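You operate a simulated robot arm through the tools that you are given. There is no shell and no other tool. Be economical: measure what you need, move in short steps, check, and stop when the job is done.

You run a simulated robot arm. Do the job below in one go: nothing can be reset, and whatever is moved stays where it is left.

TASK
Put the gold ring on the turntable, check it and sort it.
Fine: take it from the row by the turntable; swing the steel arm on to it, press zero, turn the blue knob to its end and read the display; small green tray up to 0.05, else the small red one; leave the arm away.

Only the result counts: the job must be done as asked and must still hold three seconds after the hand-in. Knocking over, shifting, dropping, spilling or breaking anything else fails it.

THE ROBOT
A 6-joint arm with a two-finger parallel gripper, fixed in place. Base frame: the origin is at the foot of the arm, x ahead of it, y to its left, z up; the work surface is at about z = 91. Readings come in cm, rad, newtons and seconds.
With the tool pointing down near the work surface it reaches from about 24 to 62 cm from the base axis. Its first joint turns from -1.152 to 1.152 rad. Payload 2.7 kg.
The tool frame sits at the grasp point between the pads (the TCP): z along the fingers, y along the line on which they close. The tips reach 2.3 cm beyond it. The gripper opens to 9.4 cm. The fingers are 3.8 cm wide and 1 cm thick; the gripper's body (5.4 by 9.6 cm) begins 3.9 cm behind the TCP.
Orientation is that of the tool frame in the base frame, as [roll, pitch, yaw] about the fixed x, y, z axes, in that order (R = Rz(yaw) Ry(pitch) Rx(roll)). With the fingers straight down and closing along the base's y, the tool's x points along the base's -x, its y along +y and its z along -z.

THE INTERFACE
- The arm moves only by the tool servo_tool. Its argument "steps" is a list of rows, each a list of 6 numbers: the shift along the tool's x, y, z in cm, then the turn, a rotation vector about the tool's x, y, z in rad. In form: [[dx, dy, dz, rx, ry, rz], ...]. A call has 1 to 12 rows; each row is the pose to reach, as a shift and turn from the pose commanded when the call began, along the tool's axes at that moment. "hand" is the finger opening in cm, from 0 to 9.4, set as the call begins (left out, the last holds). Rows are played at 5 a second. More than 5 cm and 0.15 rad between two rows, or a gripper value outside its range, and nothing of the call is played. Where a pose cannot be reached the arm comes as near as it can. A force on the tool above 90 N (or 10 N above the force at the start of the call, whichever is more), or a blocked arm, ends the call early, and 0.2 s more pass. Each finger travels about 4.5 cm/s and halts on what it meets, pressing with about 30 N; the grip force reading is that of the motor and also rises with nothing between the fingers. The clock runs only during rows and for 0.2 s after the last one: add rows that repeat a pose to give the fingers time. The reply holds the time, the measured pose of the TCP, the force on the tool along the base axes, the opening and the grip force, in the units named above and with some noise.
- Cameras (640 x 400 px; columns grow to the right, rows downward): "scene" is fixed at [7.51, -42.74, 141.55]; the picture's right is [0.80, -0.60, 0.00], its down [-0.29, -0.39, -0.88] and it looks along [0.52, 0.70, -0.48] (base axes); focal length 318 px, centre (320, 200). "wrist" rides on the gripper at [8.6, 1.6, -7.4] in the tool frame; the picture's right is [-0.18, 0.98, 0.00], its down [-0.58, -0.11, -0.81] and it looks along [-0.79, -0.15, 0.59] (tool axes); focal length 243 px, centre (320, 200). There is no depth. A picture from a camera that has moved, and an enlarged one, comes with that camera's place and axes in the base frame and with its lens.
- camera(camera): a new picture of that camera. No time passes.
- zoom(camera, box): a new picture of the part [left, top, right, bottom] of that camera's present view, enlarged. No time passes.
- close_job(): hands the job in; it is judged then, once.

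Go step by step. Nothing tells you positions but the pictures and the camera data: compare them with the known pose of the tool, close in by small moves and look again before you grip or let go. The budget is 120 turns and 64 pictures, counting those below and the enlarged ones. Unless the task says otherwise, let go and move clear before handing in, and close with one line.

The tools are called as a command line: name --pt "numbers of a row" for each row, then --argument value for the rest, lists and objects as JSON in quotes. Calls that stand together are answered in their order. servo_tool: Moves the arm, as the interface text tells. Its arguments: {"type":"object","properties":{"steps":{"type":"array","items":{"type":"array","items":{"type":"number"}}},"hand":{"type":"number"}},"required":["steps"]} The other tools are called the same way: camera (camera) takes a picture; zoom (camera, box) takes an enlarged picture of a part of a camera's view; close_job () hands the job in.

At the start:

```text
time_s: 0.0
tool_pos: [31.11, 17.68, 125.79]
tool_rot: [-3.141, -0.001, -3.141]
ft_force: [0.1, -1.0, -0.6]
grip_width: 9.4
grip_force: 0.0
```

scene: 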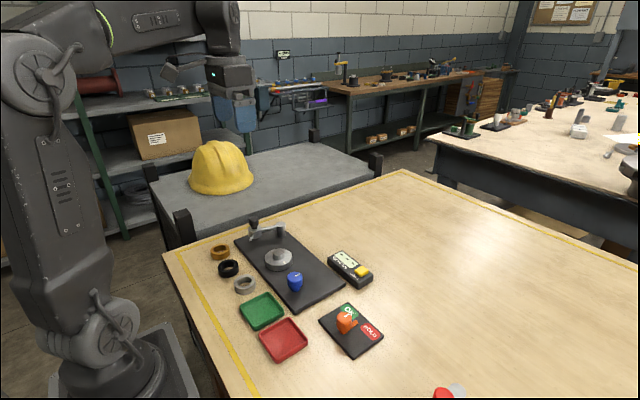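
wrist: 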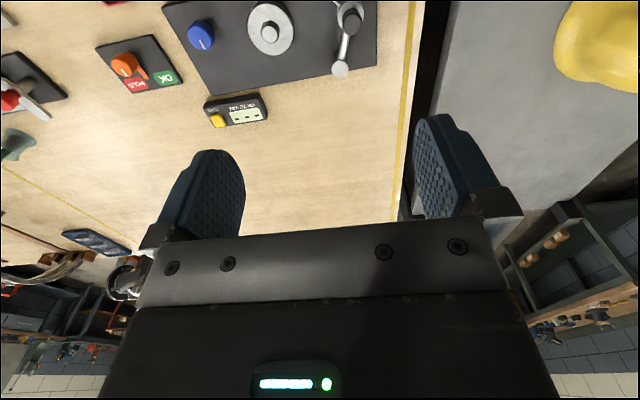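

I see the fixture, three rings (gold, black, silver), green and red trays, a display and an OK/HOLD switch board. I'll zoom in to measure the positions.

zoom --camera "scene" --box '[190, 200, 400, 331]'

zoom --camera "scene" --box '[200, 210, 300, 273]'

zoom --camera "wrist" --box '[80, 0, 400, 200]'

```text
3.05 times, centred on (295, 266) of scene
camera zoom: at [7.51, -42.74, 141.55], right [0.8, -0.6, 0.0], down [-0.29, -0.39, -0.88], along [0.52, 0.7, -0.48], focal length 970 px, centre (396, 0)
```

zoom: 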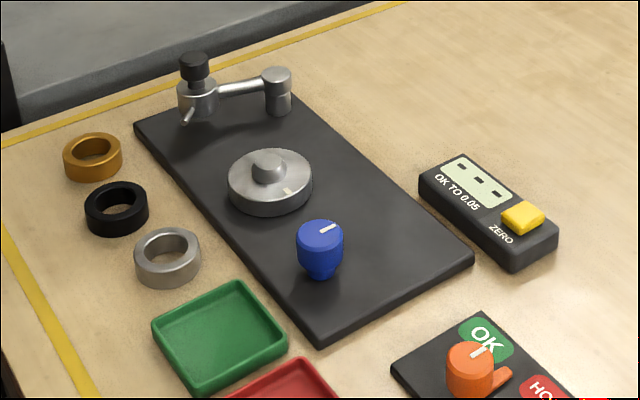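

```text
6.35 times, centred on (250, 242) of scene
camera zoom: at [7.51, -42.74, 141.55], right [0.8, -0.6, 0.0], down [-0.29, -0.39, -0.88], along [0.52, 0.7, -0.48], focal length 2021 px, centre (764, -64)
```

zoom: 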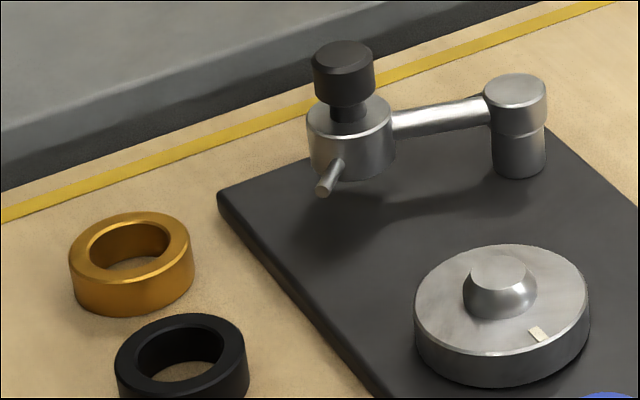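

```text
2.00 times, centred on (240, 100) of wrist
camera zoom: at [22.54, 19.35, 133.08], right [0.18, 0.98, 0.0], down [0.58, -0.11, 0.81], along [0.79, -0.15, -0.59], focal length 485 px, centre (480, 400)
```

zoom: 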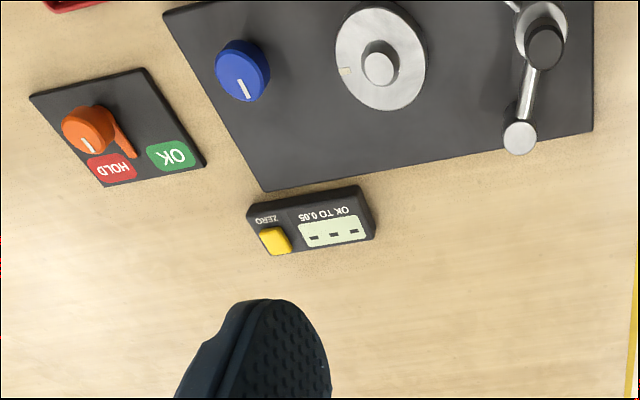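

Positions worked out from the pictures: gold ring near (25.6, 23.3), turntable near (34.8, 10.2). The arm pivots near (41, 19) with its gauge head near (34, 20). I'll move above the gold ring and look from close up.

servo_tool --pt "1.1 1.1 4 0 0 0" --pt "2.2 2.2 8 0 0 0" --pt "3.3 3.3 12 0 0 0" --pt "4.4 4.4 16 0 0 0" --pt "5.5 5.6 20 0 0 0" --pt "5.5 5.6 20 0 0 0" --hand 9.4

camera --camera "wrist"

```text
time_s: 1.4
tool_pos: [25.77, 23.42, 105.59]
tool_rot: [-3.141, 0.002, -3.141]
ft_force: [0.1, -0.3, 0.0]
grip_width: 9.39
grip_force: 0.0
```

```text
58 pictures are left
camera wrist: at [17.05, 25.01, 112.94], right [0.18, 0.98, 0.0], down [0.58, -0.11, 0.81], along [0.79, -0.15, -0.59], focal length 243 px, centre (320, 200)
```

wrist: 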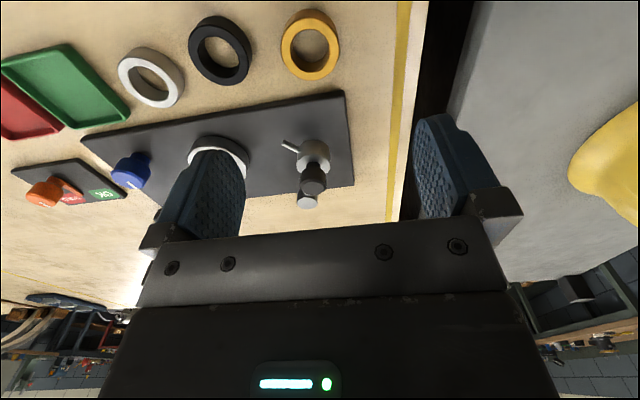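

The ring is visible near the top of the view, and the stylus on the head points toward -y, towards the turntable. I'll descend part way at a narrower opening and look again.

servo_tool --pt "0.3 0 4 0 0 0" --pt "0.6 -0.2 7 0 0 0" --pt "0.6 -0.2 7 0 0 0" --hand 7.2

camera --camera "wrist"

zoom --camera "scene" --box '[180, 190, 300, 265]'

```text
time_s: 2.2
tool_pos: [25.09, 22.91, 98.94]
tool_rot: [3.141, 0.001, 3.141]
ft_force: [-0.1, -0.4, -0.2]
grip_width: 7.21
grip_force: 0.0
```

```text
57 pictures are left
camera wrist: at [16.48, 24.56, 106.17], right [0.18, 0.98, 0.0], down [0.58, -0.11, 0.81], along [0.79, -0.15, -0.59], focal length 243 px, centre (320, 200)
```

wrist: 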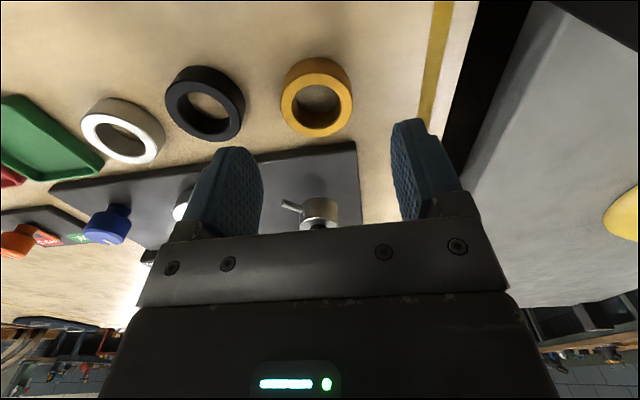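

```text
5.33 times, centred on (240, 228) of scene
camera zoom: at [7.51, -42.74, 141.55], right [0.8, -0.6, 0.0], down [-0.29, -0.39, -0.88], along [0.52, 0.7, -0.48], focal length 1698 px, centre (747, 53)
```

zoom: 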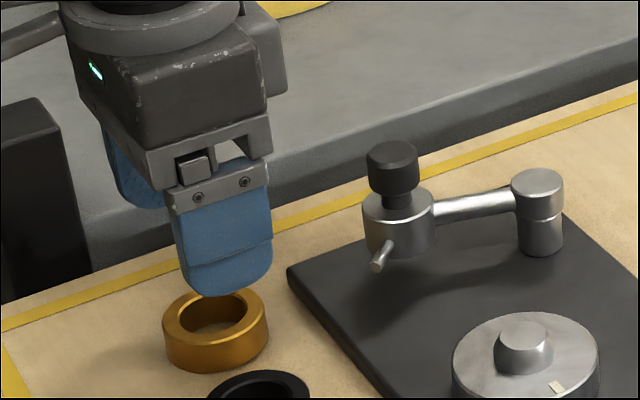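

The two cameras put the ring at about (25.1, 23.0). I'll go down until the tips are just above it and check again.

servo_tool --pt "0 0.1 3.7 0 0 0" --pt "0 0.1 3.7 0 0 0"

camera --camera "wrist"

zoom --camera "scene" --box '[180, 215, 260, 265]'

```text
time_s: 2.8
tool_pos: [25.1, 23.05, 95.36]
tool_rot: [-3.14, -0.002, -3.14]
ft_force: [0.6, 0.5, -0.1]
grip_width: 7.22
grip_force: 0.0
```

```text
55 pictures are left
camera wrist: at [16.5, 24.65, 102.6], right [0.18, 0.98, 0.0], down [0.58, -0.11, 0.81], along [0.79, -0.15, -0.59], focal length 243 px, centre (320, 200)
```

wrist: 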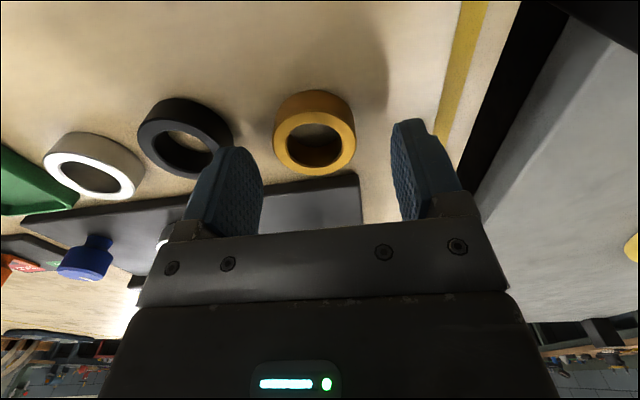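

```text
8.00 times, centred on (220, 240) of scene
camera zoom: at [7.51, -42.74, 141.55], right [0.8, -0.6, 0.0], down [-0.29, -0.39, -0.88], along [0.52, 0.7, -0.48], focal length 2547 px, centre (1120, -120)
```

zoom: 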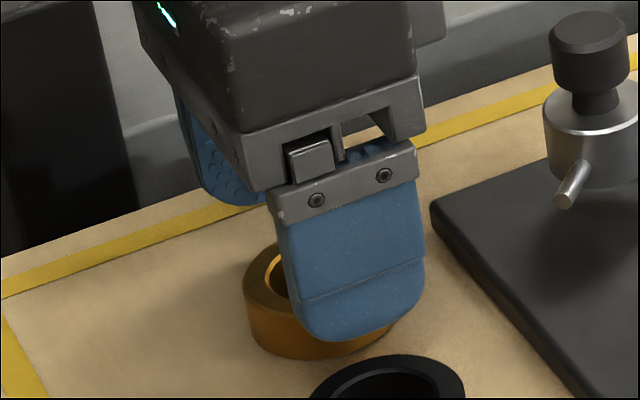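

The ring centre is about (24.95, 22.9) and lies between the fingers. I'll go down and grip it.

servo_tool --pt "0.15 -0.15 0 0 0 0" --pt "0.15 -0.15 0.9 0 0 0" --pt "0.15 -0.15 1.6 0 0 0" --pt "0.15 -0.15 1.6 0 0 0"

servo_tool --pt "0 0 0 0 0 0" --pt "0 0 0 0 0 0" --pt "0 0 0 0 0 0" --pt "0 0 0 0 0 0" --pt "0 0 0 0 0 0" --hand 3.5

camera --camera "wrist"

```text
time_s: 3.8
tool_pos: [24.88, 23.05, 93.79]
tool_rot: [-3.141, -0.001, -3.141]
ft_force: [0.2, -0.4, 0.8]
grip_width: 7.19
grip_force: 0.0
```

```text
time_s: 5.0
tool_pos: [24.88, 23.0, 93.8]
tool_rot: [3.141, 0.0, -3.14]
ft_force: [0.1, 0.1, 0.4]
grip_width: 4.48
grip_force: 30.1
```

```text
53 pictures are left
camera wrist: at [16.26, 24.65, 100.97], right [0.18, 0.98, 0.0], down [0.58, -0.11, 0.81], along [0.79, -0.15, -0.59], focal length 243 px, centre (320, 200)
```

wrist: 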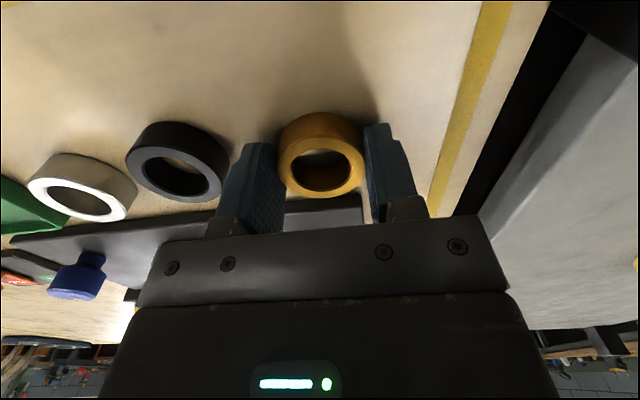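

The ring is held (4.48 cm across), its centre about 0.2 cm beyond the TCP in x. I'll lift it high and carry it above the turntable.

servo_tool --pt "0 0 -2 0 0 0" --pt "0 0 -6 0 0 0" --pt "0 0 -10 0 0 0" --pt "0 0 -13 0 0 0" --pt "-2.5 -3.2 -13 0 0 0" --pt "-5 -6.4 -13 0 0 0" --pt "-7.5 -9.6 -13 0 0 0" --pt "-9.6 -12.8 -13 0 0 0" --pt "-9.6 -12.8 -13 0 0 0"

camera --camera "wrist"

zoom --camera "scene" --box '[200, 190, 360, 290]'

```text
time_s: 7.0
tool_pos: [34.37, 10.19, 106.72]
tool_rot: [-3.141, -0.001, -3.141]
ft_force: [0.5, 0.6, -1.8]
grip_width: 4.49
grip_force: 30.0
```

```text
52 pictures are left
camera wrist: at [25.77, 11.78, 113.99], right [0.18, 0.98, 0.0], down [0.58, -0.11, 0.81], along [0.79, -0.15, -0.59], focal length 243 px, centre (320, 200)
```

wrist: 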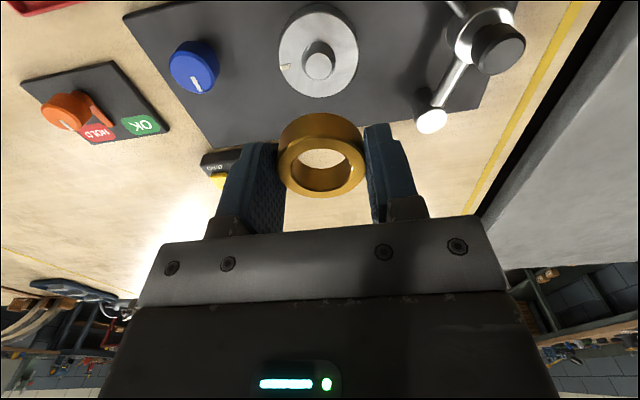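

```text
4.00 times, centred on (280, 240) of scene
camera zoom: at [7.51, -42.75, 141.55], right [0.8, -0.6, 0.0], down [-0.29, -0.39, -0.88], along [0.52, 0.7, -0.48], focal length 1273 px, centre (480, 40)
```

zoom: 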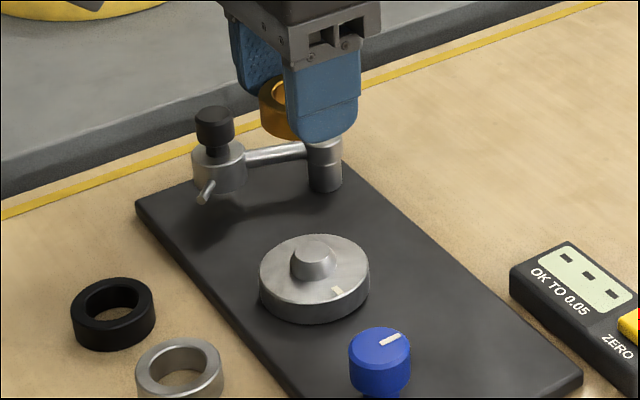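

The turntable axis comes out near (34.5, 10.15). I'll lower to just above the post and look.

servo_tool --pt "0.05 0 3.5 0 0 0" --pt "0.05 0 6.3 0 0 0" --pt "0.05 0 6.3 0 0 0"

zoom --camera "wrist" --box '[240, 50, 400, 150]'

zoom --camera "scene" --box '[240, 215, 320, 265]'

```text
time_s: 7.8
tool_pos: [34.36, 10.23, 100.38]
tool_rot: [-3.141, 0.0, -3.141]
ft_force: [1.0, 0.0, -1.5]
grip_width: 4.47
grip_force: 29.8
```

```text
4.00 times, centred on (320, 100) of wrist
camera zoom: at [25.79, 11.86, 107.65], right [0.18, 0.98, 0.0], down [0.58, -0.11, 0.81], along [0.79, -0.15, -0.59], focal length 970 px, centre (320, 600)
```

zoom: 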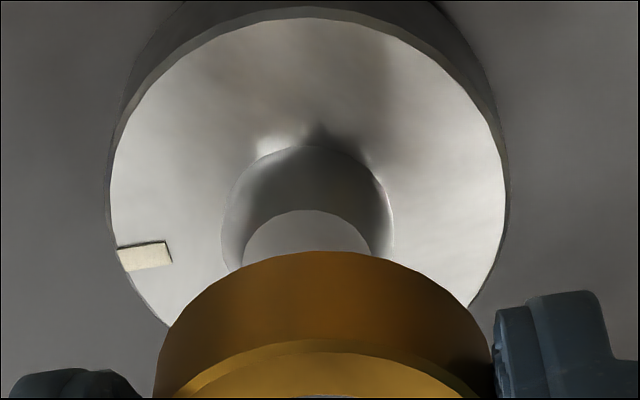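

```text
8.00 times, centred on (280, 240) of scene
camera zoom: at [7.51, -42.74, 141.55], right [0.8, -0.6, 0.0], down [-0.29, -0.39, -0.88], along [0.52, 0.7, -0.48], focal length 2547 px, centre (640, -120)
```

zoom: 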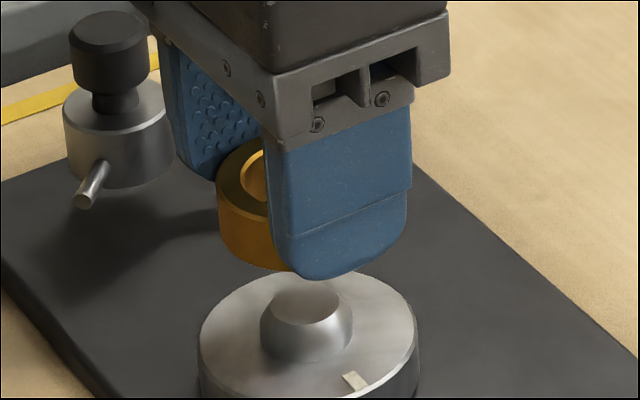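

The ring sits roughly 0.1 cm in x and 0.2 cm in y off the post. I'll shift and lower until the ring surrounds the post tip, then check the forces.

servo_tool --pt "0.12 -0.22 0 0 0 0" --pt "0.12 -0.22 1.2 0 0 0" --pt "0.12 -0.22 1.9 0 0 0" --pt "0.12 -0.22 2.5 0 0 0" --pt "0.12 -0.22 2.5 0 0 0"

zoom --camera "wrist" --box '[240, 70, 400, 220]'

zoom --camera "scene" --box '[240, 215, 320, 265]'

```text
time_s: 9.0
tool_pos: [34.22, 9.95, 97.88]
tool_rot: [-3.141, 0.001, 3.142]
ft_force: [-0.6, 0.5, -0.8]
grip_width: 4.48
grip_force: 30.0
```

```text
2.67 times, centred on (320, 145) of wrist
camera zoom: at [25.64, 11.69, 105.11], right [0.18, 0.98, 0.0], down [0.58, -0.11, 0.81], along [0.79, -0.15, -0.59], focal length 647 px, centre (320, 347)
```

zoom: 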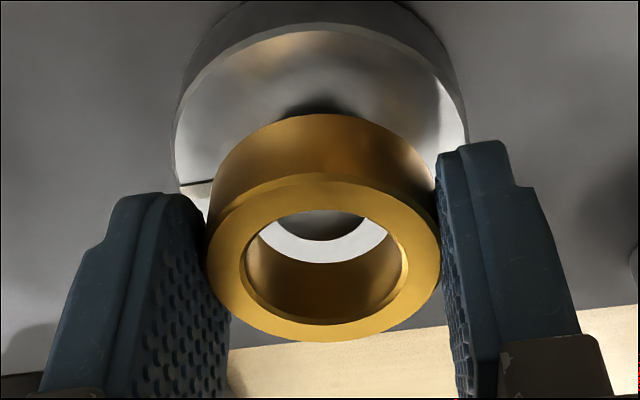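

```text
8.00 times, centred on (280, 240) of scene
camera zoom: at [7.51, -42.74, 141.55], right [0.8, -0.6, 0.0], down [-0.29, -0.39, -0.88], along [0.52, 0.7, -0.48], focal length 2547 px, centre (640, -120)
```

zoom: 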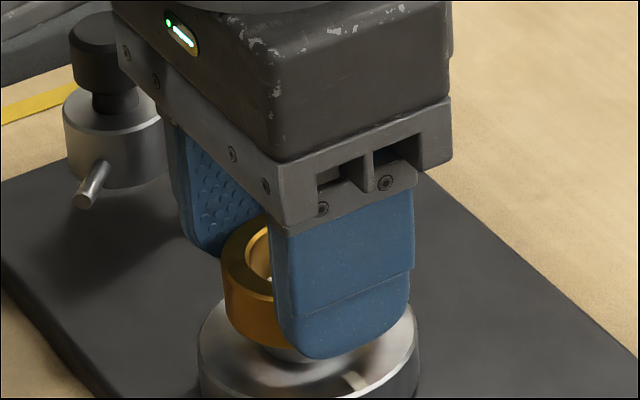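

The ring looks centred sideways and perhaps a touch too far in +x. I'll nudge 0.1 cm and lower slowly, watching the force.

servo_tool --pt "0.1 0 0 0 0 0" --pt "0.1 0 0.3 0 0 0" --pt "0.1 0 0.5 0 0 0" --pt "0.1 0 0.5 0 0 0"

zoom --camera "wrist" --box '[240, 70, 400, 220]'

```text
time_s: 10.0
tool_pos: [34.19, 9.96, 97.26]
tool_rot: [3.141, 0.001, 3.141]
ft_force: [-0.2, 0.1, -1.2]
grip_width: 4.49
grip_force: 29.5
```

```text
2.67 times, centred on (320, 145) of wrist
camera zoom: at [25.59, 11.62, 104.54], right [0.18, 0.98, 0.0], down [0.58, -0.11, 0.81], along [0.79, -0.15, -0.59], focal length 647 px, centre (320, 347)
```

zoom: 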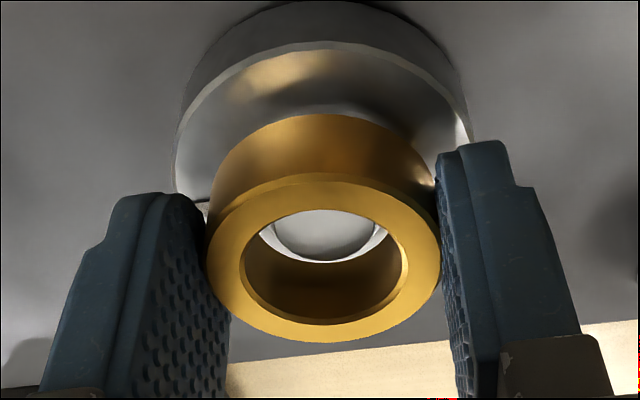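

No contact forces, and the post is now inside the hole. I'll keep lowering with a slight -x shift.

servo_tool --pt "0.08 0 0.0 0 0 0" --pt "0.08 0 0.2 0 0 0" --pt "0.08 0 0.3 0 0 0" --pt "0.08 0 0.3 0 0 0"

zoom --camera "wrist" --box '[240, 70, 400, 220]'

zoom --camera "scene" --box '[240, 215, 320, 265]'

```text
time_s: 11.0
tool_pos: [34.12, 10.12, 96.89]
tool_rot: [3.141, 0.0, -3.141]
ft_force: [0.1, 0.4, -0.9]
grip_width: 4.49
grip_force: 29.9
```

```text
2.67 times, centred on (320, 145) of wrist
camera zoom: at [25.51, 11.67, 104.18], right [0.18, 0.98, 0.0], down [0.58, -0.11, 0.81], along [0.79, -0.15, -0.59], focal length 647 px, centre (320, 347)
```

zoom: 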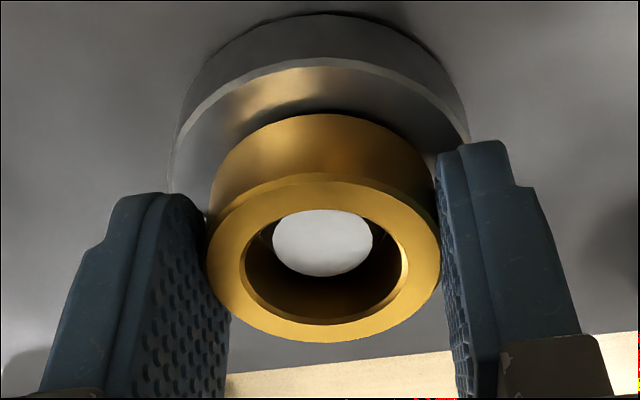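

```text
8.00 times, centred on (280, 240) of scene
camera zoom: at [7.51, -42.74, 141.55], right [0.8, -0.6, 0.0], down [-0.29, -0.39, -0.88], along [0.52, 0.7, -0.48], focal length 2547 px, centre (640, -120)
```

zoom: 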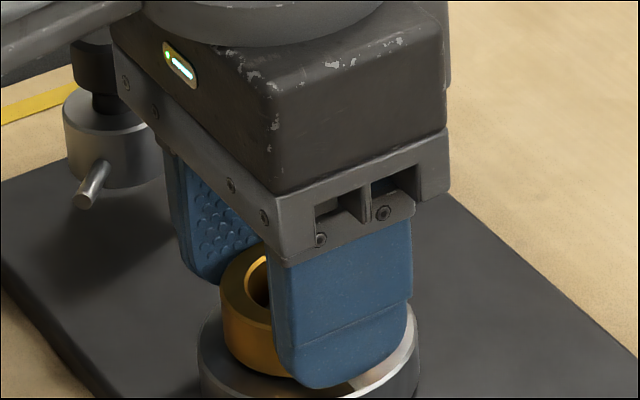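

The post is visible inside the ring. I'll lower to contact.

servo_tool --pt "0 0 0.15 0 0 0" --pt "0 0 0.3 0 0 0" --pt "0 0 0.3 0 0 0"

zoom --camera "wrist" --box '[240, 70, 400, 220]'

```text
time_s: 11.8
tool_pos: [34.16, 9.89, 96.65]
tool_rot: [3.141, 0.0, 3.141]
ft_force: [-0.7, 0.1, 1.5]
grip_width: 4.43
grip_force: 29.9
```

```text
2.67 times, centred on (320, 145) of wrist
camera zoom: at [25.48, 11.61, 103.97], right [0.18, 0.98, 0.0], down [0.58, -0.11, 0.81], along [0.79, -0.15, -0.59], focal length 647 px, centre (320, 347)
```

zoom: 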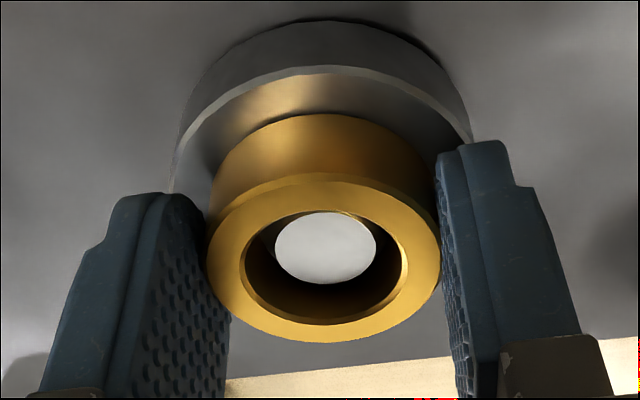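

The force has changed only slightly. A bit further down.

servo_tool --pt "0 0 0.1 0 0 0" --pt "0 0 0.2 0 0 0" --pt "0 0 0.2 0 0 0"

zoom --camera "wrist" --box '[240, 70, 400, 220]'

```text
time_s: 12.6
tool_pos: [34.28, 9.93, 96.64]
tool_rot: [3.141, 0.004, 3.141]
ft_force: [-4.9, -2.0, 24.6]
grip_width: 4.45
grip_force: 29.6
```

```text
2.67 times, centred on (320, 145) of wrist
camera zoom: at [25.56, 11.64, 103.79], right [0.18, 0.98, 0.0], down [0.58, -0.11, 0.81], along [0.79, -0.15, -0.59], focal length 647 px, centre (320, 347)
```

zoom: 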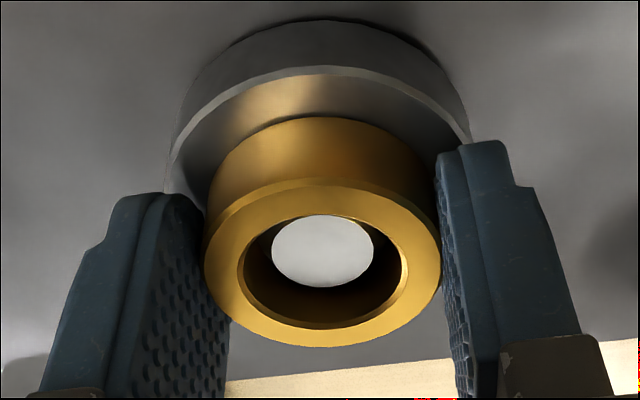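

The ring is resting on the disc. I'll relieve the push, release, and rise.

servo_tool --pt "0 0 -0.2 0 0 0" --pt "0 0 -0.2 0 0 0"

servo_tool --pt "0 0 0 0 0 0" --pt "0 0 0 0 0 0" --pt "0 0 0 0 0 0" --pt "0 0 -2 0 0 0" --pt "0 0 -6 0 0 0" --pt "0 0 -8 0 0 0" --pt "0 0 -8 0 0 0" --hand 6.4

zoom --camera "scene" --box '[200, 190, 360, 290]'

camera --camera "wrist"

```text
time_s: 13.2
tool_pos: [34.1, 9.96, 96.6]
tool_rot: [3.141, -0.003, 3.141]
ft_force: [0.0, 1.0, -1.7]
grip_width: 4.49
grip_force: 30.0
```

```text
time_s: 14.8
tool_pos: [34.16, 10.07, 104.55]
tool_rot: [3.141, 0.001, 3.141]
ft_force: [0.1, 1.3, -0.6]
grip_width: 6.41
grip_force: 0.1
```

```text
4.00 times, centred on (280, 240) of scene
camera zoom: at [7.51, -42.74, 141.55], right [0.8, -0.6, 0.0], down [-0.29, -0.39, -0.88], along [0.52, 0.7, -0.48], focal length 1273 px, centre (480, 40)
```

zoom: 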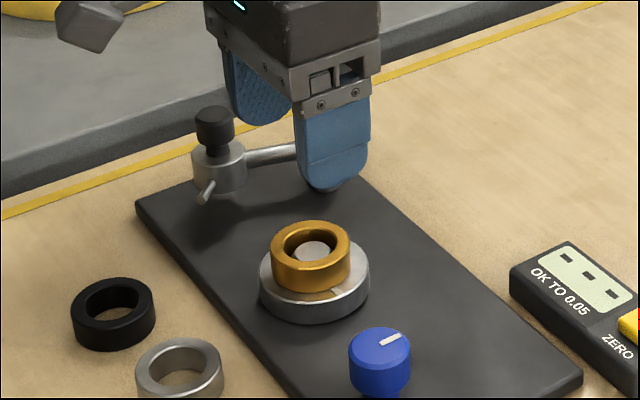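

```text
40 pictures are left
camera wrist: at [25.6, 11.72, 111.79], right [0.18, 0.98, 0.0], down [0.58, -0.11, 0.81], along [0.79, -0.15, -0.59], focal length 243 px, centre (320, 200)
```

wrist: 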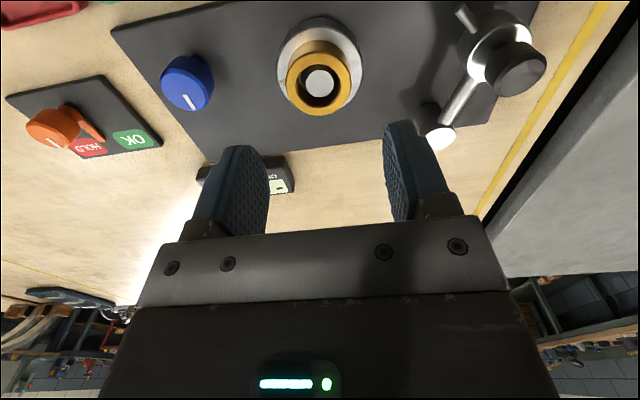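

The ring is on the turntable. I'll take one close look at whether it sits flat and where the arm head is.

zoom --camera "scene" --box '[240, 210, 304, 250]'

zoom --camera "wrist" --box '[250, 0, 570, 200]'

```text
10.00 times, centred on (272, 230) of scene
camera zoom: at [7.51, -42.74, 141.55], right [0.8, -0.6, 0.0], down [-0.29, -0.39, -0.88], along [0.52, 0.7, -0.48], focal length 3183 px, centre (800, -100)
```

zoom: 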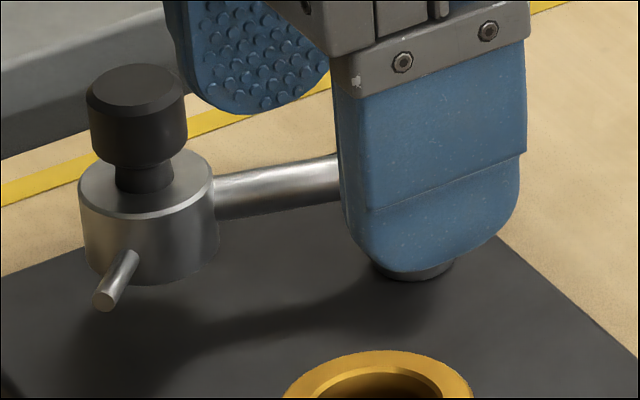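

```text
2.00 times, centred on (410, 100) of wrist
camera zoom: at [25.6, 11.72, 111.79], right [0.18, 0.98, 0.0], down [0.58, -0.11, 0.81], along [0.79, -0.15, -0.59], focal length 485 px, centre (140, 400)
```

zoom: 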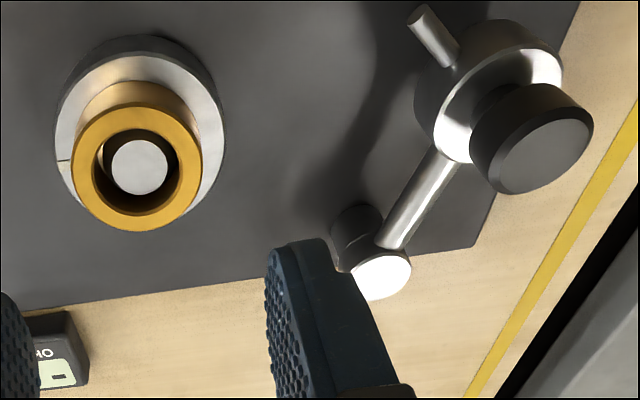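

The ring is seated. From both views the arm pivot is near (40, 18.9), its black knob near (33.6, 20.4) with top at z≈99.6, and the stylus tip near (31.4, 18.4). I'll hover over the black knob with the fingers set to cage it.

servo_tool --pt "0.1 3.4 0 0 0 0.08" --pt "0.3 6.8 0 0 0 0.16" --pt "0.5 10.2 0 0 0 0.227" --pt "0.5 10.2 0 0 0 0.227" --hand 4.6

camera --camera "wrist"

zoom --camera "scene" --box '[200, 190, 320, 265]'

```text
time_s: 15.8
tool_pos: [33.95, 20.5, 104.83]
tool_rot: [-3.142, 0.0, 2.913]
ft_force: [0.2, -0.1, -0.7]
grip_width: 4.58
grip_force: 0.0
```

```text
37 pictures are left
camera wrist: at [25.94, 24.02, 112.05], right [0.4, 0.92, 0.0], down [0.54, -0.24, 0.81], along [0.74, -0.32, -0.59], focal length 243 px, centre (320, 200)
```

wrist: 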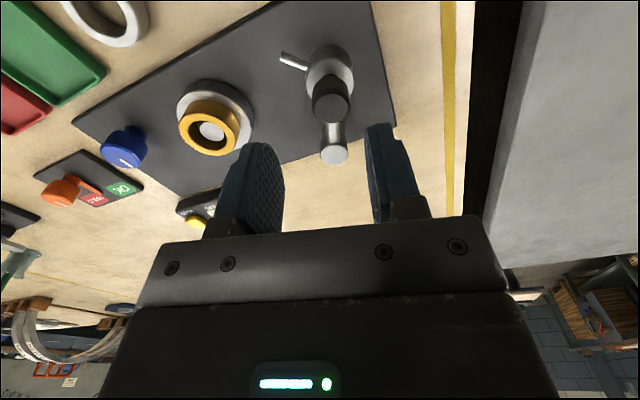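

```text
5.33 times, centred on (260, 228) of scene
camera zoom: at [7.51, -42.74, 141.55], right [0.8, -0.6, 0.0], down [-0.29, -0.39, -0.88], along [0.52, 0.7, -0.48], focal length 1698 px, centre (640, 53)
```

zoom: 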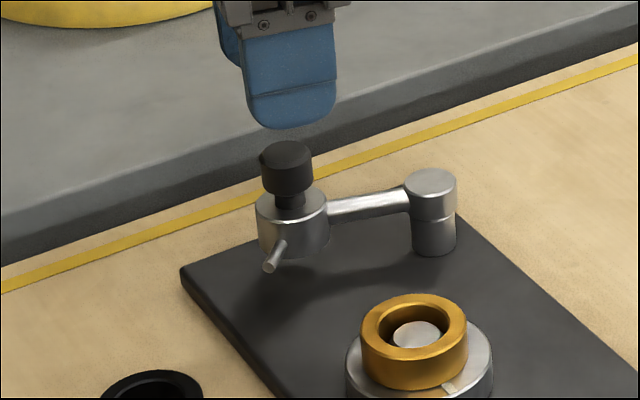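

Better numbers: knob top (34.0, 21.35, 99.0), pivot (40.0, 19.4), stylus tip (31.5, 18.9, 95). I'll shift over the knob and check before lowering.

servo_tool --pt "0.14 0.84 0 0 0 0" --pt "0.14 0.84 2.0 0 0 0" --pt "0.14 0.84 2.0 0 0 0"

camera --camera "wrist"

zoom --camera "scene" --box '[210, 190, 290, 240]'

```text
time_s: 16.6
tool_pos: [33.92, 21.04, 102.62]
tool_rot: [-3.14, 0.002, 2.914]
ft_force: [0.6, 0.3, -0.2]
grip_width: 4.6
grip_force: 0.1
```

```text
35 pictures are left
camera wrist: at [25.89, 24.66, 109.83], right [0.4, 0.92, 0.0], down [0.54, -0.24, 0.81], along [0.74, -0.32, -0.59], focal length 243 px, centre (320, 200)
```

wrist: 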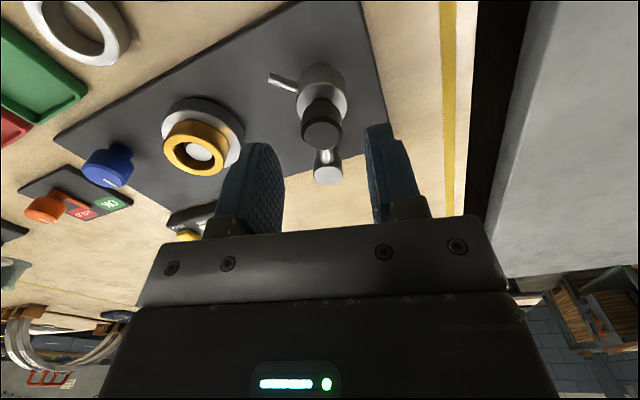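

```text
8.00 times, centred on (250, 215) of scene
camera zoom: at [7.51, -42.74, 141.55], right [0.8, -0.6, 0.0], down [-0.29, -0.39, -0.88], along [0.52, 0.7, -0.48], focal length 2547 px, centre (880, 80)
```

zoom: 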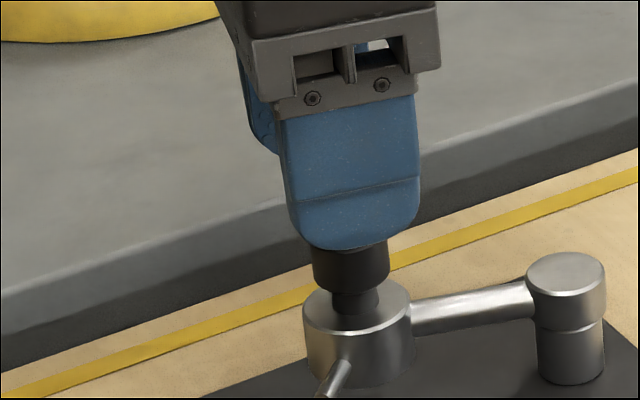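

The knob is centred between the fingers. I'll lower to cage it.

servo_tool --pt "0 0 1.6 0 0 0" --pt "0 0 3.1 0 0 0" --pt "0 0 3.1 0 0 0"

servo_tool --pt "0 0 0 0 0 0" --pt "0 0 0 0 0 0" --hand 3.0

zoom --camera "scene" --box '[210, 190, 290, 240]'

zoom --camera "wrist" --box '[160, 50, 400, 200]'

```text
time_s: 17.4
tool_pos: [33.77, 21.3, 99.48]
tool_rot: [-3.142, 0.001, 2.915]
ft_force: [-0.2, 0.2, -0.3]
grip_width: 4.6
grip_force: 0.0
```

```text
time_s: 18.0
tool_pos: [33.84, 21.1, 99.45]
tool_rot: [-3.141, 0.0, 2.916]
ft_force: [-0.2, 0.2, -0.4]
grip_width: 2.98
grip_force: 0.1
```

```text
8.00 times, centred on (250, 215) of scene
camera zoom: at [7.51, -42.74, 141.55], right [0.8, -0.6, 0.0], down [-0.29, -0.39, -0.88], along [0.52, 0.7, -0.48], focal length 2547 px, centre (880, 80)
```

zoom: 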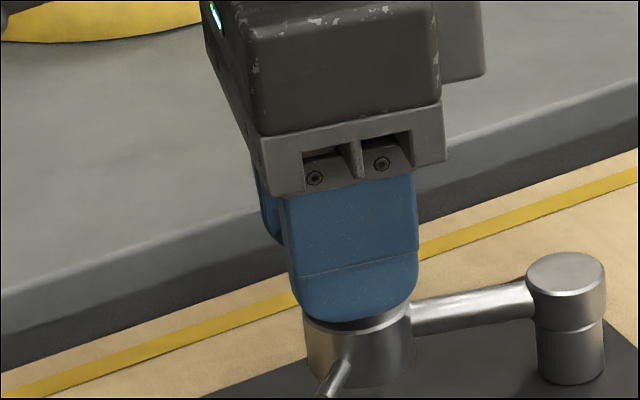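

```text
2.67 times, centred on (280, 125) of wrist
camera zoom: at [25.81, 24.72, 106.74], right [0.4, 0.92, 0.0], down [0.54, -0.24, 0.81], along [0.74, -0.32, -0.59], focal length 647 px, centre (427, 400)
```

zoom: 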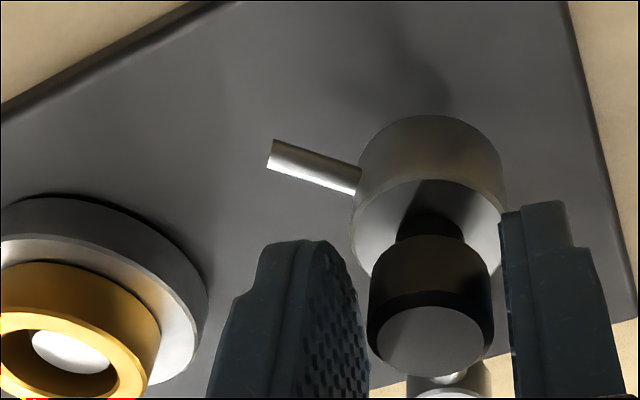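

The knob is caged. I'll swing the first 0.36 rad along the arc about the pivot.

servo_tool --pt "0 -0.38 0 0 0 -0.06" --pt "-0.01 -0.77 0 0 0 -0.12" --pt "-0.05 -1.15 0 0 0 -0.18" --pt "-0.11 -1.53 0 0 0 -0.24" --pt "-0.2 -1.9 0 0 0 -0.3" --pt "-0.3 -2.27 0 0 0 -0.36" --pt "-0.3 -2.27 0 0 0 -0.36"

zoom --camera "scene" --box '[200, 190, 360, 290]'

zoom --camera "wrist" --box '[160, 50, 400, 200]'

```text
time_s: 19.6
tool_pos: [33.48, 18.74, 99.67]
tool_rot: [-3.141, 0.0, -3.007]
ft_force: [0.6, 0.7, -0.4]
grip_width: 3.03
grip_force: 0.0
```

```text
4.00 times, centred on (280, 240) of scene
camera zoom: at [7.51, -42.74, 141.55], right [0.8, -0.6, 0.0], down [-0.29, -0.39, -0.88], along [0.52, 0.7, -0.48], focal length 1273 px, centre (480, 40)
```

zoom: 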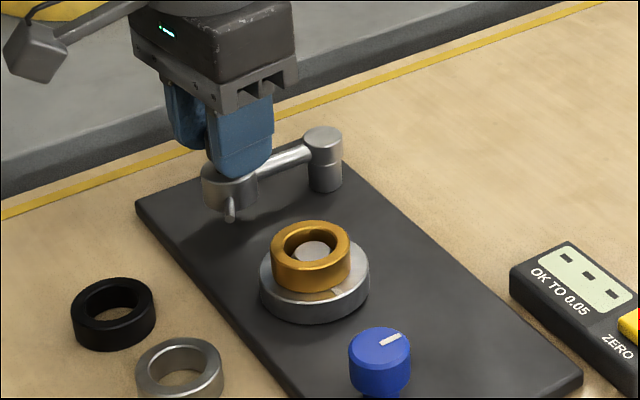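

```text
2.67 times, centred on (280, 125) of wrist
camera zoom: at [24.76, 19.19, 106.84], right [0.05, 1.0, 0.0], down [0.59, -0.03, 0.81], along [0.81, -0.04, -0.59], focal length 647 px, centre (427, 400)
```

zoom: 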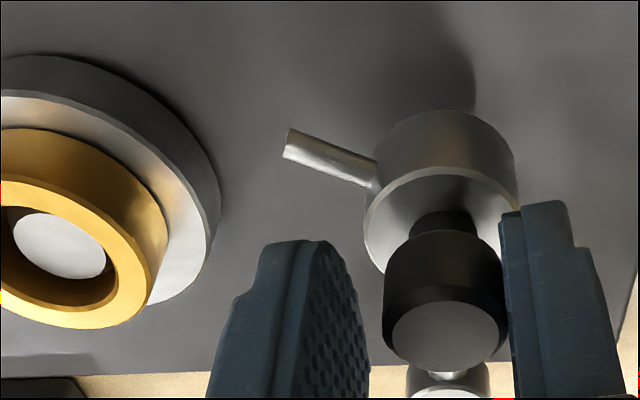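

The arm swings freely. I'll continue another 0.2 rad.

servo_tool --pt "0 -0.32 0 0 0 -0.05" --pt "0 -0.64 0 0 0 -0.1" --pt "-0.03 -0.96 0 0 0 -0.15" --pt "-0.06 -1.28 0 0 0 -0.2" --pt "-0.06 -1.28 0 0 0 -0.2"

zoom --camera "scene" --box '[230, 205, 310, 255]'

zoom --camera "wrist" --box '[160, 50, 400, 200]'

```text
time_s: 20.8
tool_pos: [33.72, 17.55, 99.53]
tool_rot: [-3.141, -0.002, -2.809]
ft_force: [-0.2, 0.3, 0.0]
grip_width: 2.99
grip_force: 0.0
```

```text
8.00 times, centred on (270, 230) of scene
camera zoom: at [7.51, -42.74, 141.55], right [0.8, -0.6, 0.0], down [-0.29, -0.39, -0.88], along [0.52, 0.7, -0.48], focal length 2547 px, centre (720, -40)
```

zoom: 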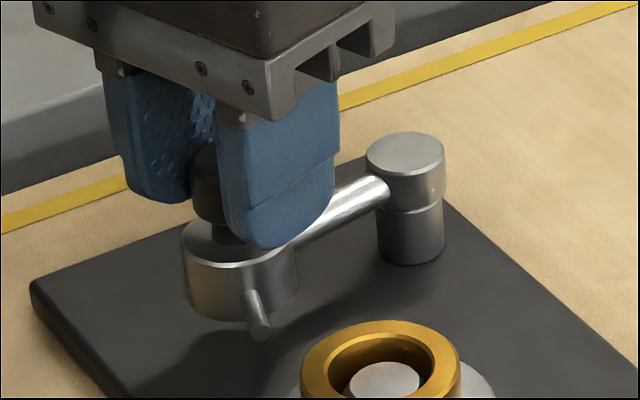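

```text
2.67 times, centred on (280, 125) of wrist
camera zoom: at [25.05, 16.23, 106.79], right [-0.15, 0.99, 0.0], down [0.58, 0.09, 0.81], along [0.8, 0.12, -0.59], focal length 647 px, centre (427, 400)
```

zoom: 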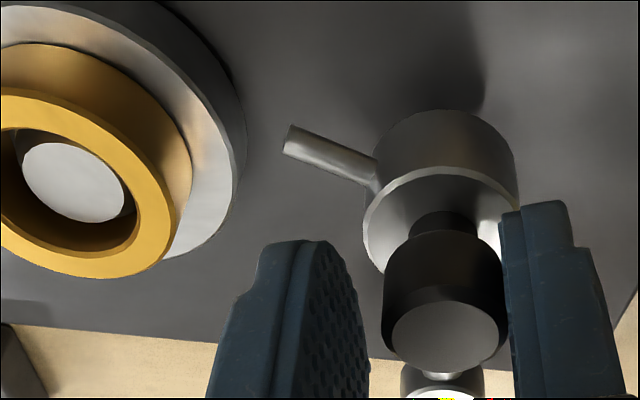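

About 2 cm remain between stylus and ring. I'll continue 0.15 rad.

servo_tool --pt "0 -0.32 0 0 0 -0.05" --pt "0 -0.64 0 0 0 -0.1" --pt "-0.03 -0.96 0 0 0 -0.15" --pt "-0.03 -0.96 0 0 0 -0.15"

zoom --camera "scene" --box '[230, 205, 310, 255]'

zoom --camera "wrist" --box '[160, 50, 400, 200]'

```text
time_s: 21.8
tool_pos: [34.15, 16.56, 99.6]
tool_rot: [3.141, 0.002, -2.658]
ft_force: [-0.4, 0.0, 0.3]
grip_width: 2.98
grip_force: 0.1
```

```text
8.00 times, centred on (270, 230) of scene
camera zoom: at [7.51, -42.74, 141.55], right [0.8, -0.6, 0.0], down [-0.29, -0.39, -0.88], along [0.52, 0.7, -0.48], focal length 2547 px, centre (720, -40)
```

zoom: 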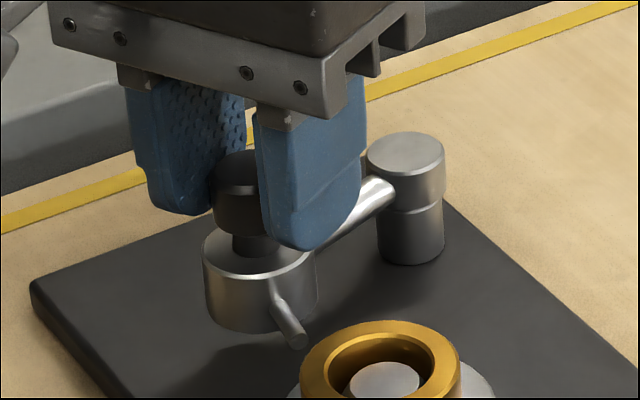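

```text
2.67 times, centred on (280, 125) of wrist
camera zoom: at [25.74, 14.07, 106.88], right [-0.29, 0.96, 0.0], down [0.57, 0.17, 0.81], along [0.77, 0.24, -0.59], focal length 647 px, centre (427, 400)
```

zoom: 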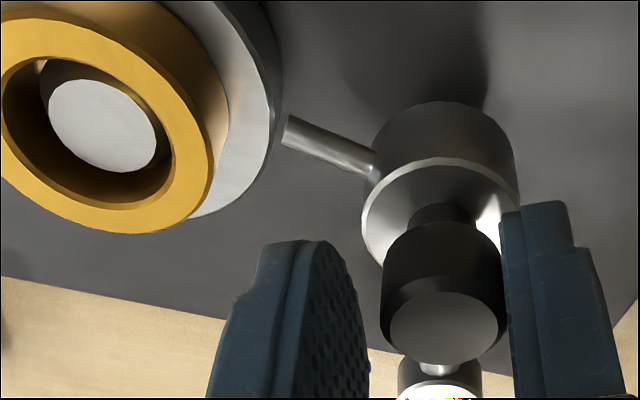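

The stylus is about 1 cm from the ring. I'll advance another 0.1 rad.

servo_tool --pt "0 -0.22 0 0 0 -0.035" --pt "0 -0.43 0 0 0 -0.07" --pt "0 -0.64 0 0 0 -0.1" --pt "0 -0.64 0 0 0 -0.1"

zoom --camera "wrist" --box '[160, 50, 400, 200]'

zoom --camera "scene" --box '[230, 205, 390, 305]'

```text
time_s: 22.8
tool_pos: [34.53, 15.98, 99.52]
tool_rot: [3.14, 0.001, -2.559]
ft_force: [-0.3, -0.2, 0.2]
grip_width: 2.99
grip_force: 0.1
```

```text
2.67 times, centred on (280, 125) of wrist
camera zoom: at [26.39, 12.65, 106.79], right [-0.39, 0.92, 0.0], down [0.55, 0.23, 0.81], along [0.74, 0.31, -0.59], focal length 647 px, centre (427, 400)
```

zoom: 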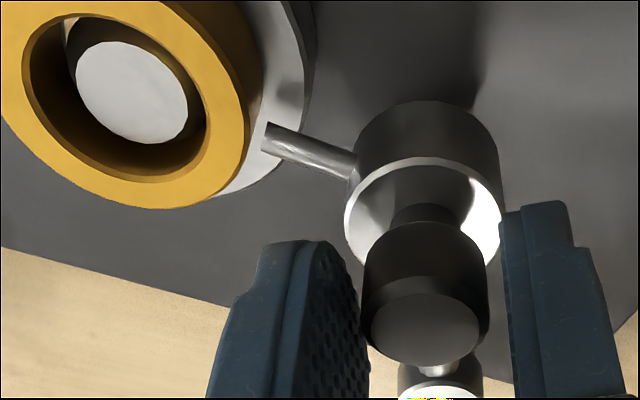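

```text
4.00 times, centred on (310, 255) of scene
camera zoom: at [7.51, -42.74, 141.55], right [0.8, -0.6, 0.0], down [-0.29, -0.39, -0.88], along [0.52, 0.7, -0.48], focal length 1273 px, centre (360, -20)
```

zoom: 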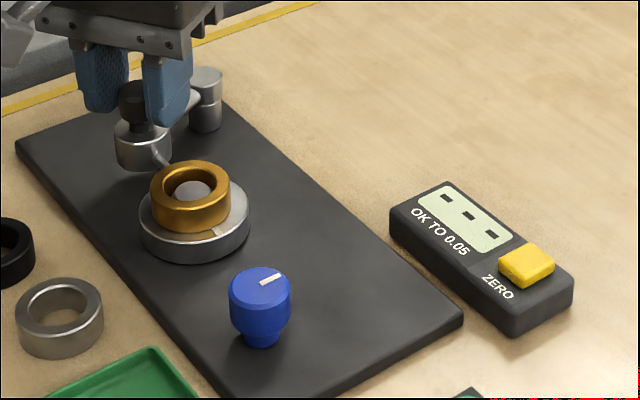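

The head has moved slightly ahead of the pushing finger and the display still shows dashes. I'll advance a little more.

servo_tool --pt "0 -0.16 0 0 0 -0.025" --pt "0 -0.32 0 0 0 -0.05" --pt "0 -0.45 0 0 0 -0.07" --pt "0 -0.45 0 0 0 -0.07"

zoom --camera "wrist" --box '[160, 50, 400, 200]'

zoom --camera "scene" --box '[230, 205, 390, 305]'

```text
time_s: 23.8
tool_pos: [34.68, 15.66, 99.55]
tool_rot: [3.141, 0.0, -2.488]
ft_force: [-0.5, 5.0, 1.1]
grip_width: 3.18
grip_force: 1.7
```

```text
2.67 times, centred on (280, 125) of wrist
camera zoom: at [26.89, 11.72, 106.67], right [-0.45, 0.89, 0.0], down [0.53, 0.27, 0.81], along [0.72, 0.36, -0.59], focal length 647 px, centre (427, 400)
```

zoom: 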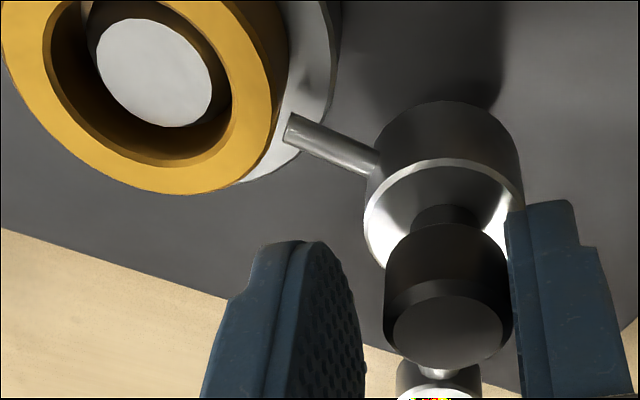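

```text
4.00 times, centred on (310, 255) of scene
camera zoom: at [7.5, -42.73, 141.55], right [0.8, -0.6, 0.0], down [-0.29, -0.39, -0.88], along [0.52, 0.7, -0.48], focal length 1273 px, centre (360, -20)
```

zoom: 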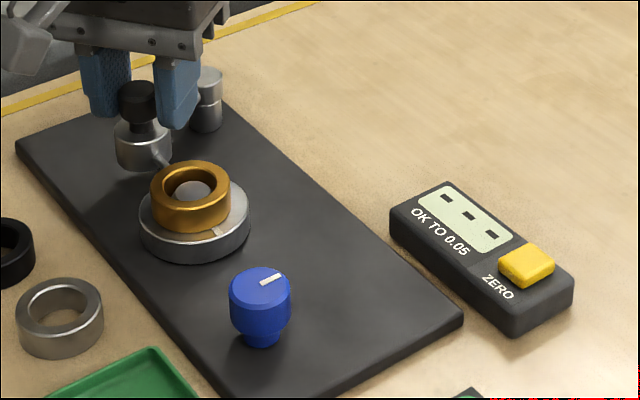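

Now a 5 N reaction and the arm no longer moves: the stylus is resting on the ring. I'll back off, open the fingers evenly and rise clear.

servo_tool --pt "0 0.3 0 0 0 0" --pt "0 0.3 0 0 0 0"

servo_tool --pt "0 0 0 0 0 0" --pt "0 0 0 0 0 0" --pt "0 0 -2 0 0 0" --pt "0 0 -6 0 0 0" --pt "0 0 -10 0 0 0" --pt "0 0 -10 0 0 0" --hand 4.4

zoom --camera "scene" --box '[230, 205, 390, 305]'

zoom --camera "scene" --box '[255, 220, 303, 250]'

```text
time_s: 24.4
tool_pos: [34.47, 15.86, 99.49]
tool_rot: [-3.14, -0.001, -2.489]
ft_force: [-0.7, -0.3, 0.7]
grip_width: 3.0
grip_force: 0.0
```

```text
time_s: 25.8
tool_pos: [34.45, 15.94, 109.57]
tool_rot: [-3.141, 0.002, -2.489]
ft_force: [0.8, 0.0, -0.8]
grip_width: 4.39
grip_force: 0.1
```

```text
4.00 times, centred on (310, 255) of scene
camera zoom: at [7.51, -42.74, 141.55], right [0.8, -0.6, 0.0], down [-0.29, -0.39, -0.88], along [0.52, 0.7, -0.48], focal length 1273 px, centre (360, -20)
```

zoom: 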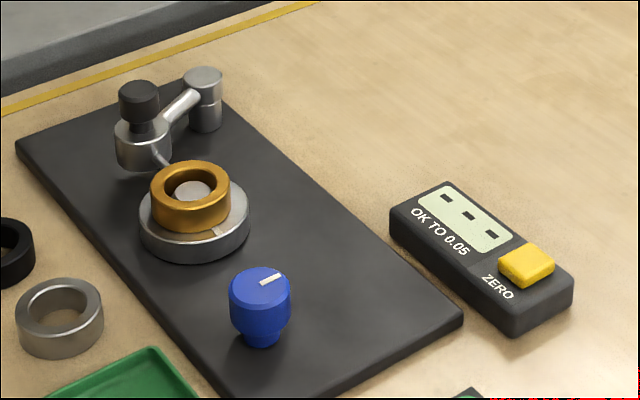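

```text
13.33 times, centred on (279, 235) of scene
camera zoom: at [7.51, -42.74, 141.55], right [0.8, -0.6, 0.0], down [-0.29, -0.39, -0.88], along [0.52, 0.7, -0.48], focal length 4244 px, centre (867, -267)
```

zoom: 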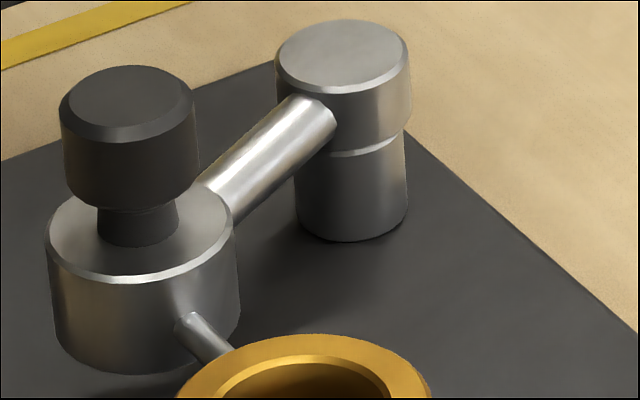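

The stylus touches the ring. Next is the yellow zero button near (47, -4.5). I'll move over there with closed fingers and look.

servo_tool --pt "0.41 -3.97 0 0 0 0.11" --pt "0.82 -7.93 0 0 0 0.22" --pt "1.23 -11.9 0 0 0 0.33" --pt "1.64 -15.87 1 0 0 0.44" --pt "2.05 -19.83 3 0 0 0.55" --pt "2.46 -23.8 5 0 0 0.653" --pt "2.46 -23.8 5 0 0 0.653" --hand 0

camera --camera "wrist"

```text
time_s: 27.4
tool_pos: [47.04, -4.62, 104.61]
tool_rot: [-3.141, -0.002, 3.139]
ft_force: [1.0, -0.2, -0.9]
grip_width: 0.0
grip_force: 29.9
```

```text
19 pictures are left
camera wrist: at [38.52, -3.04, 111.86], right [0.19, 0.98, 0.0], down [0.58, -0.11, 0.81], along [0.79, -0.15, -0.59], focal length 243 px, centre (320, 200)
```

wrist: 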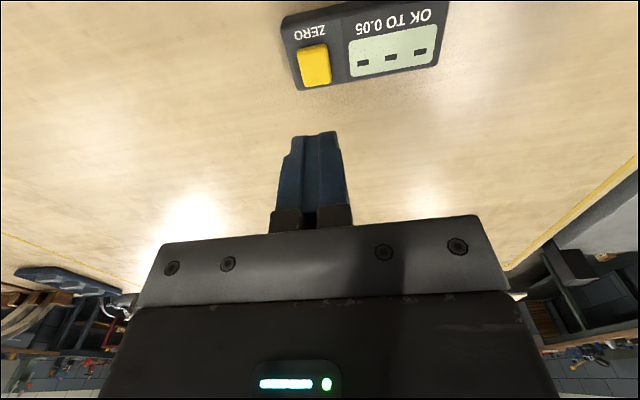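

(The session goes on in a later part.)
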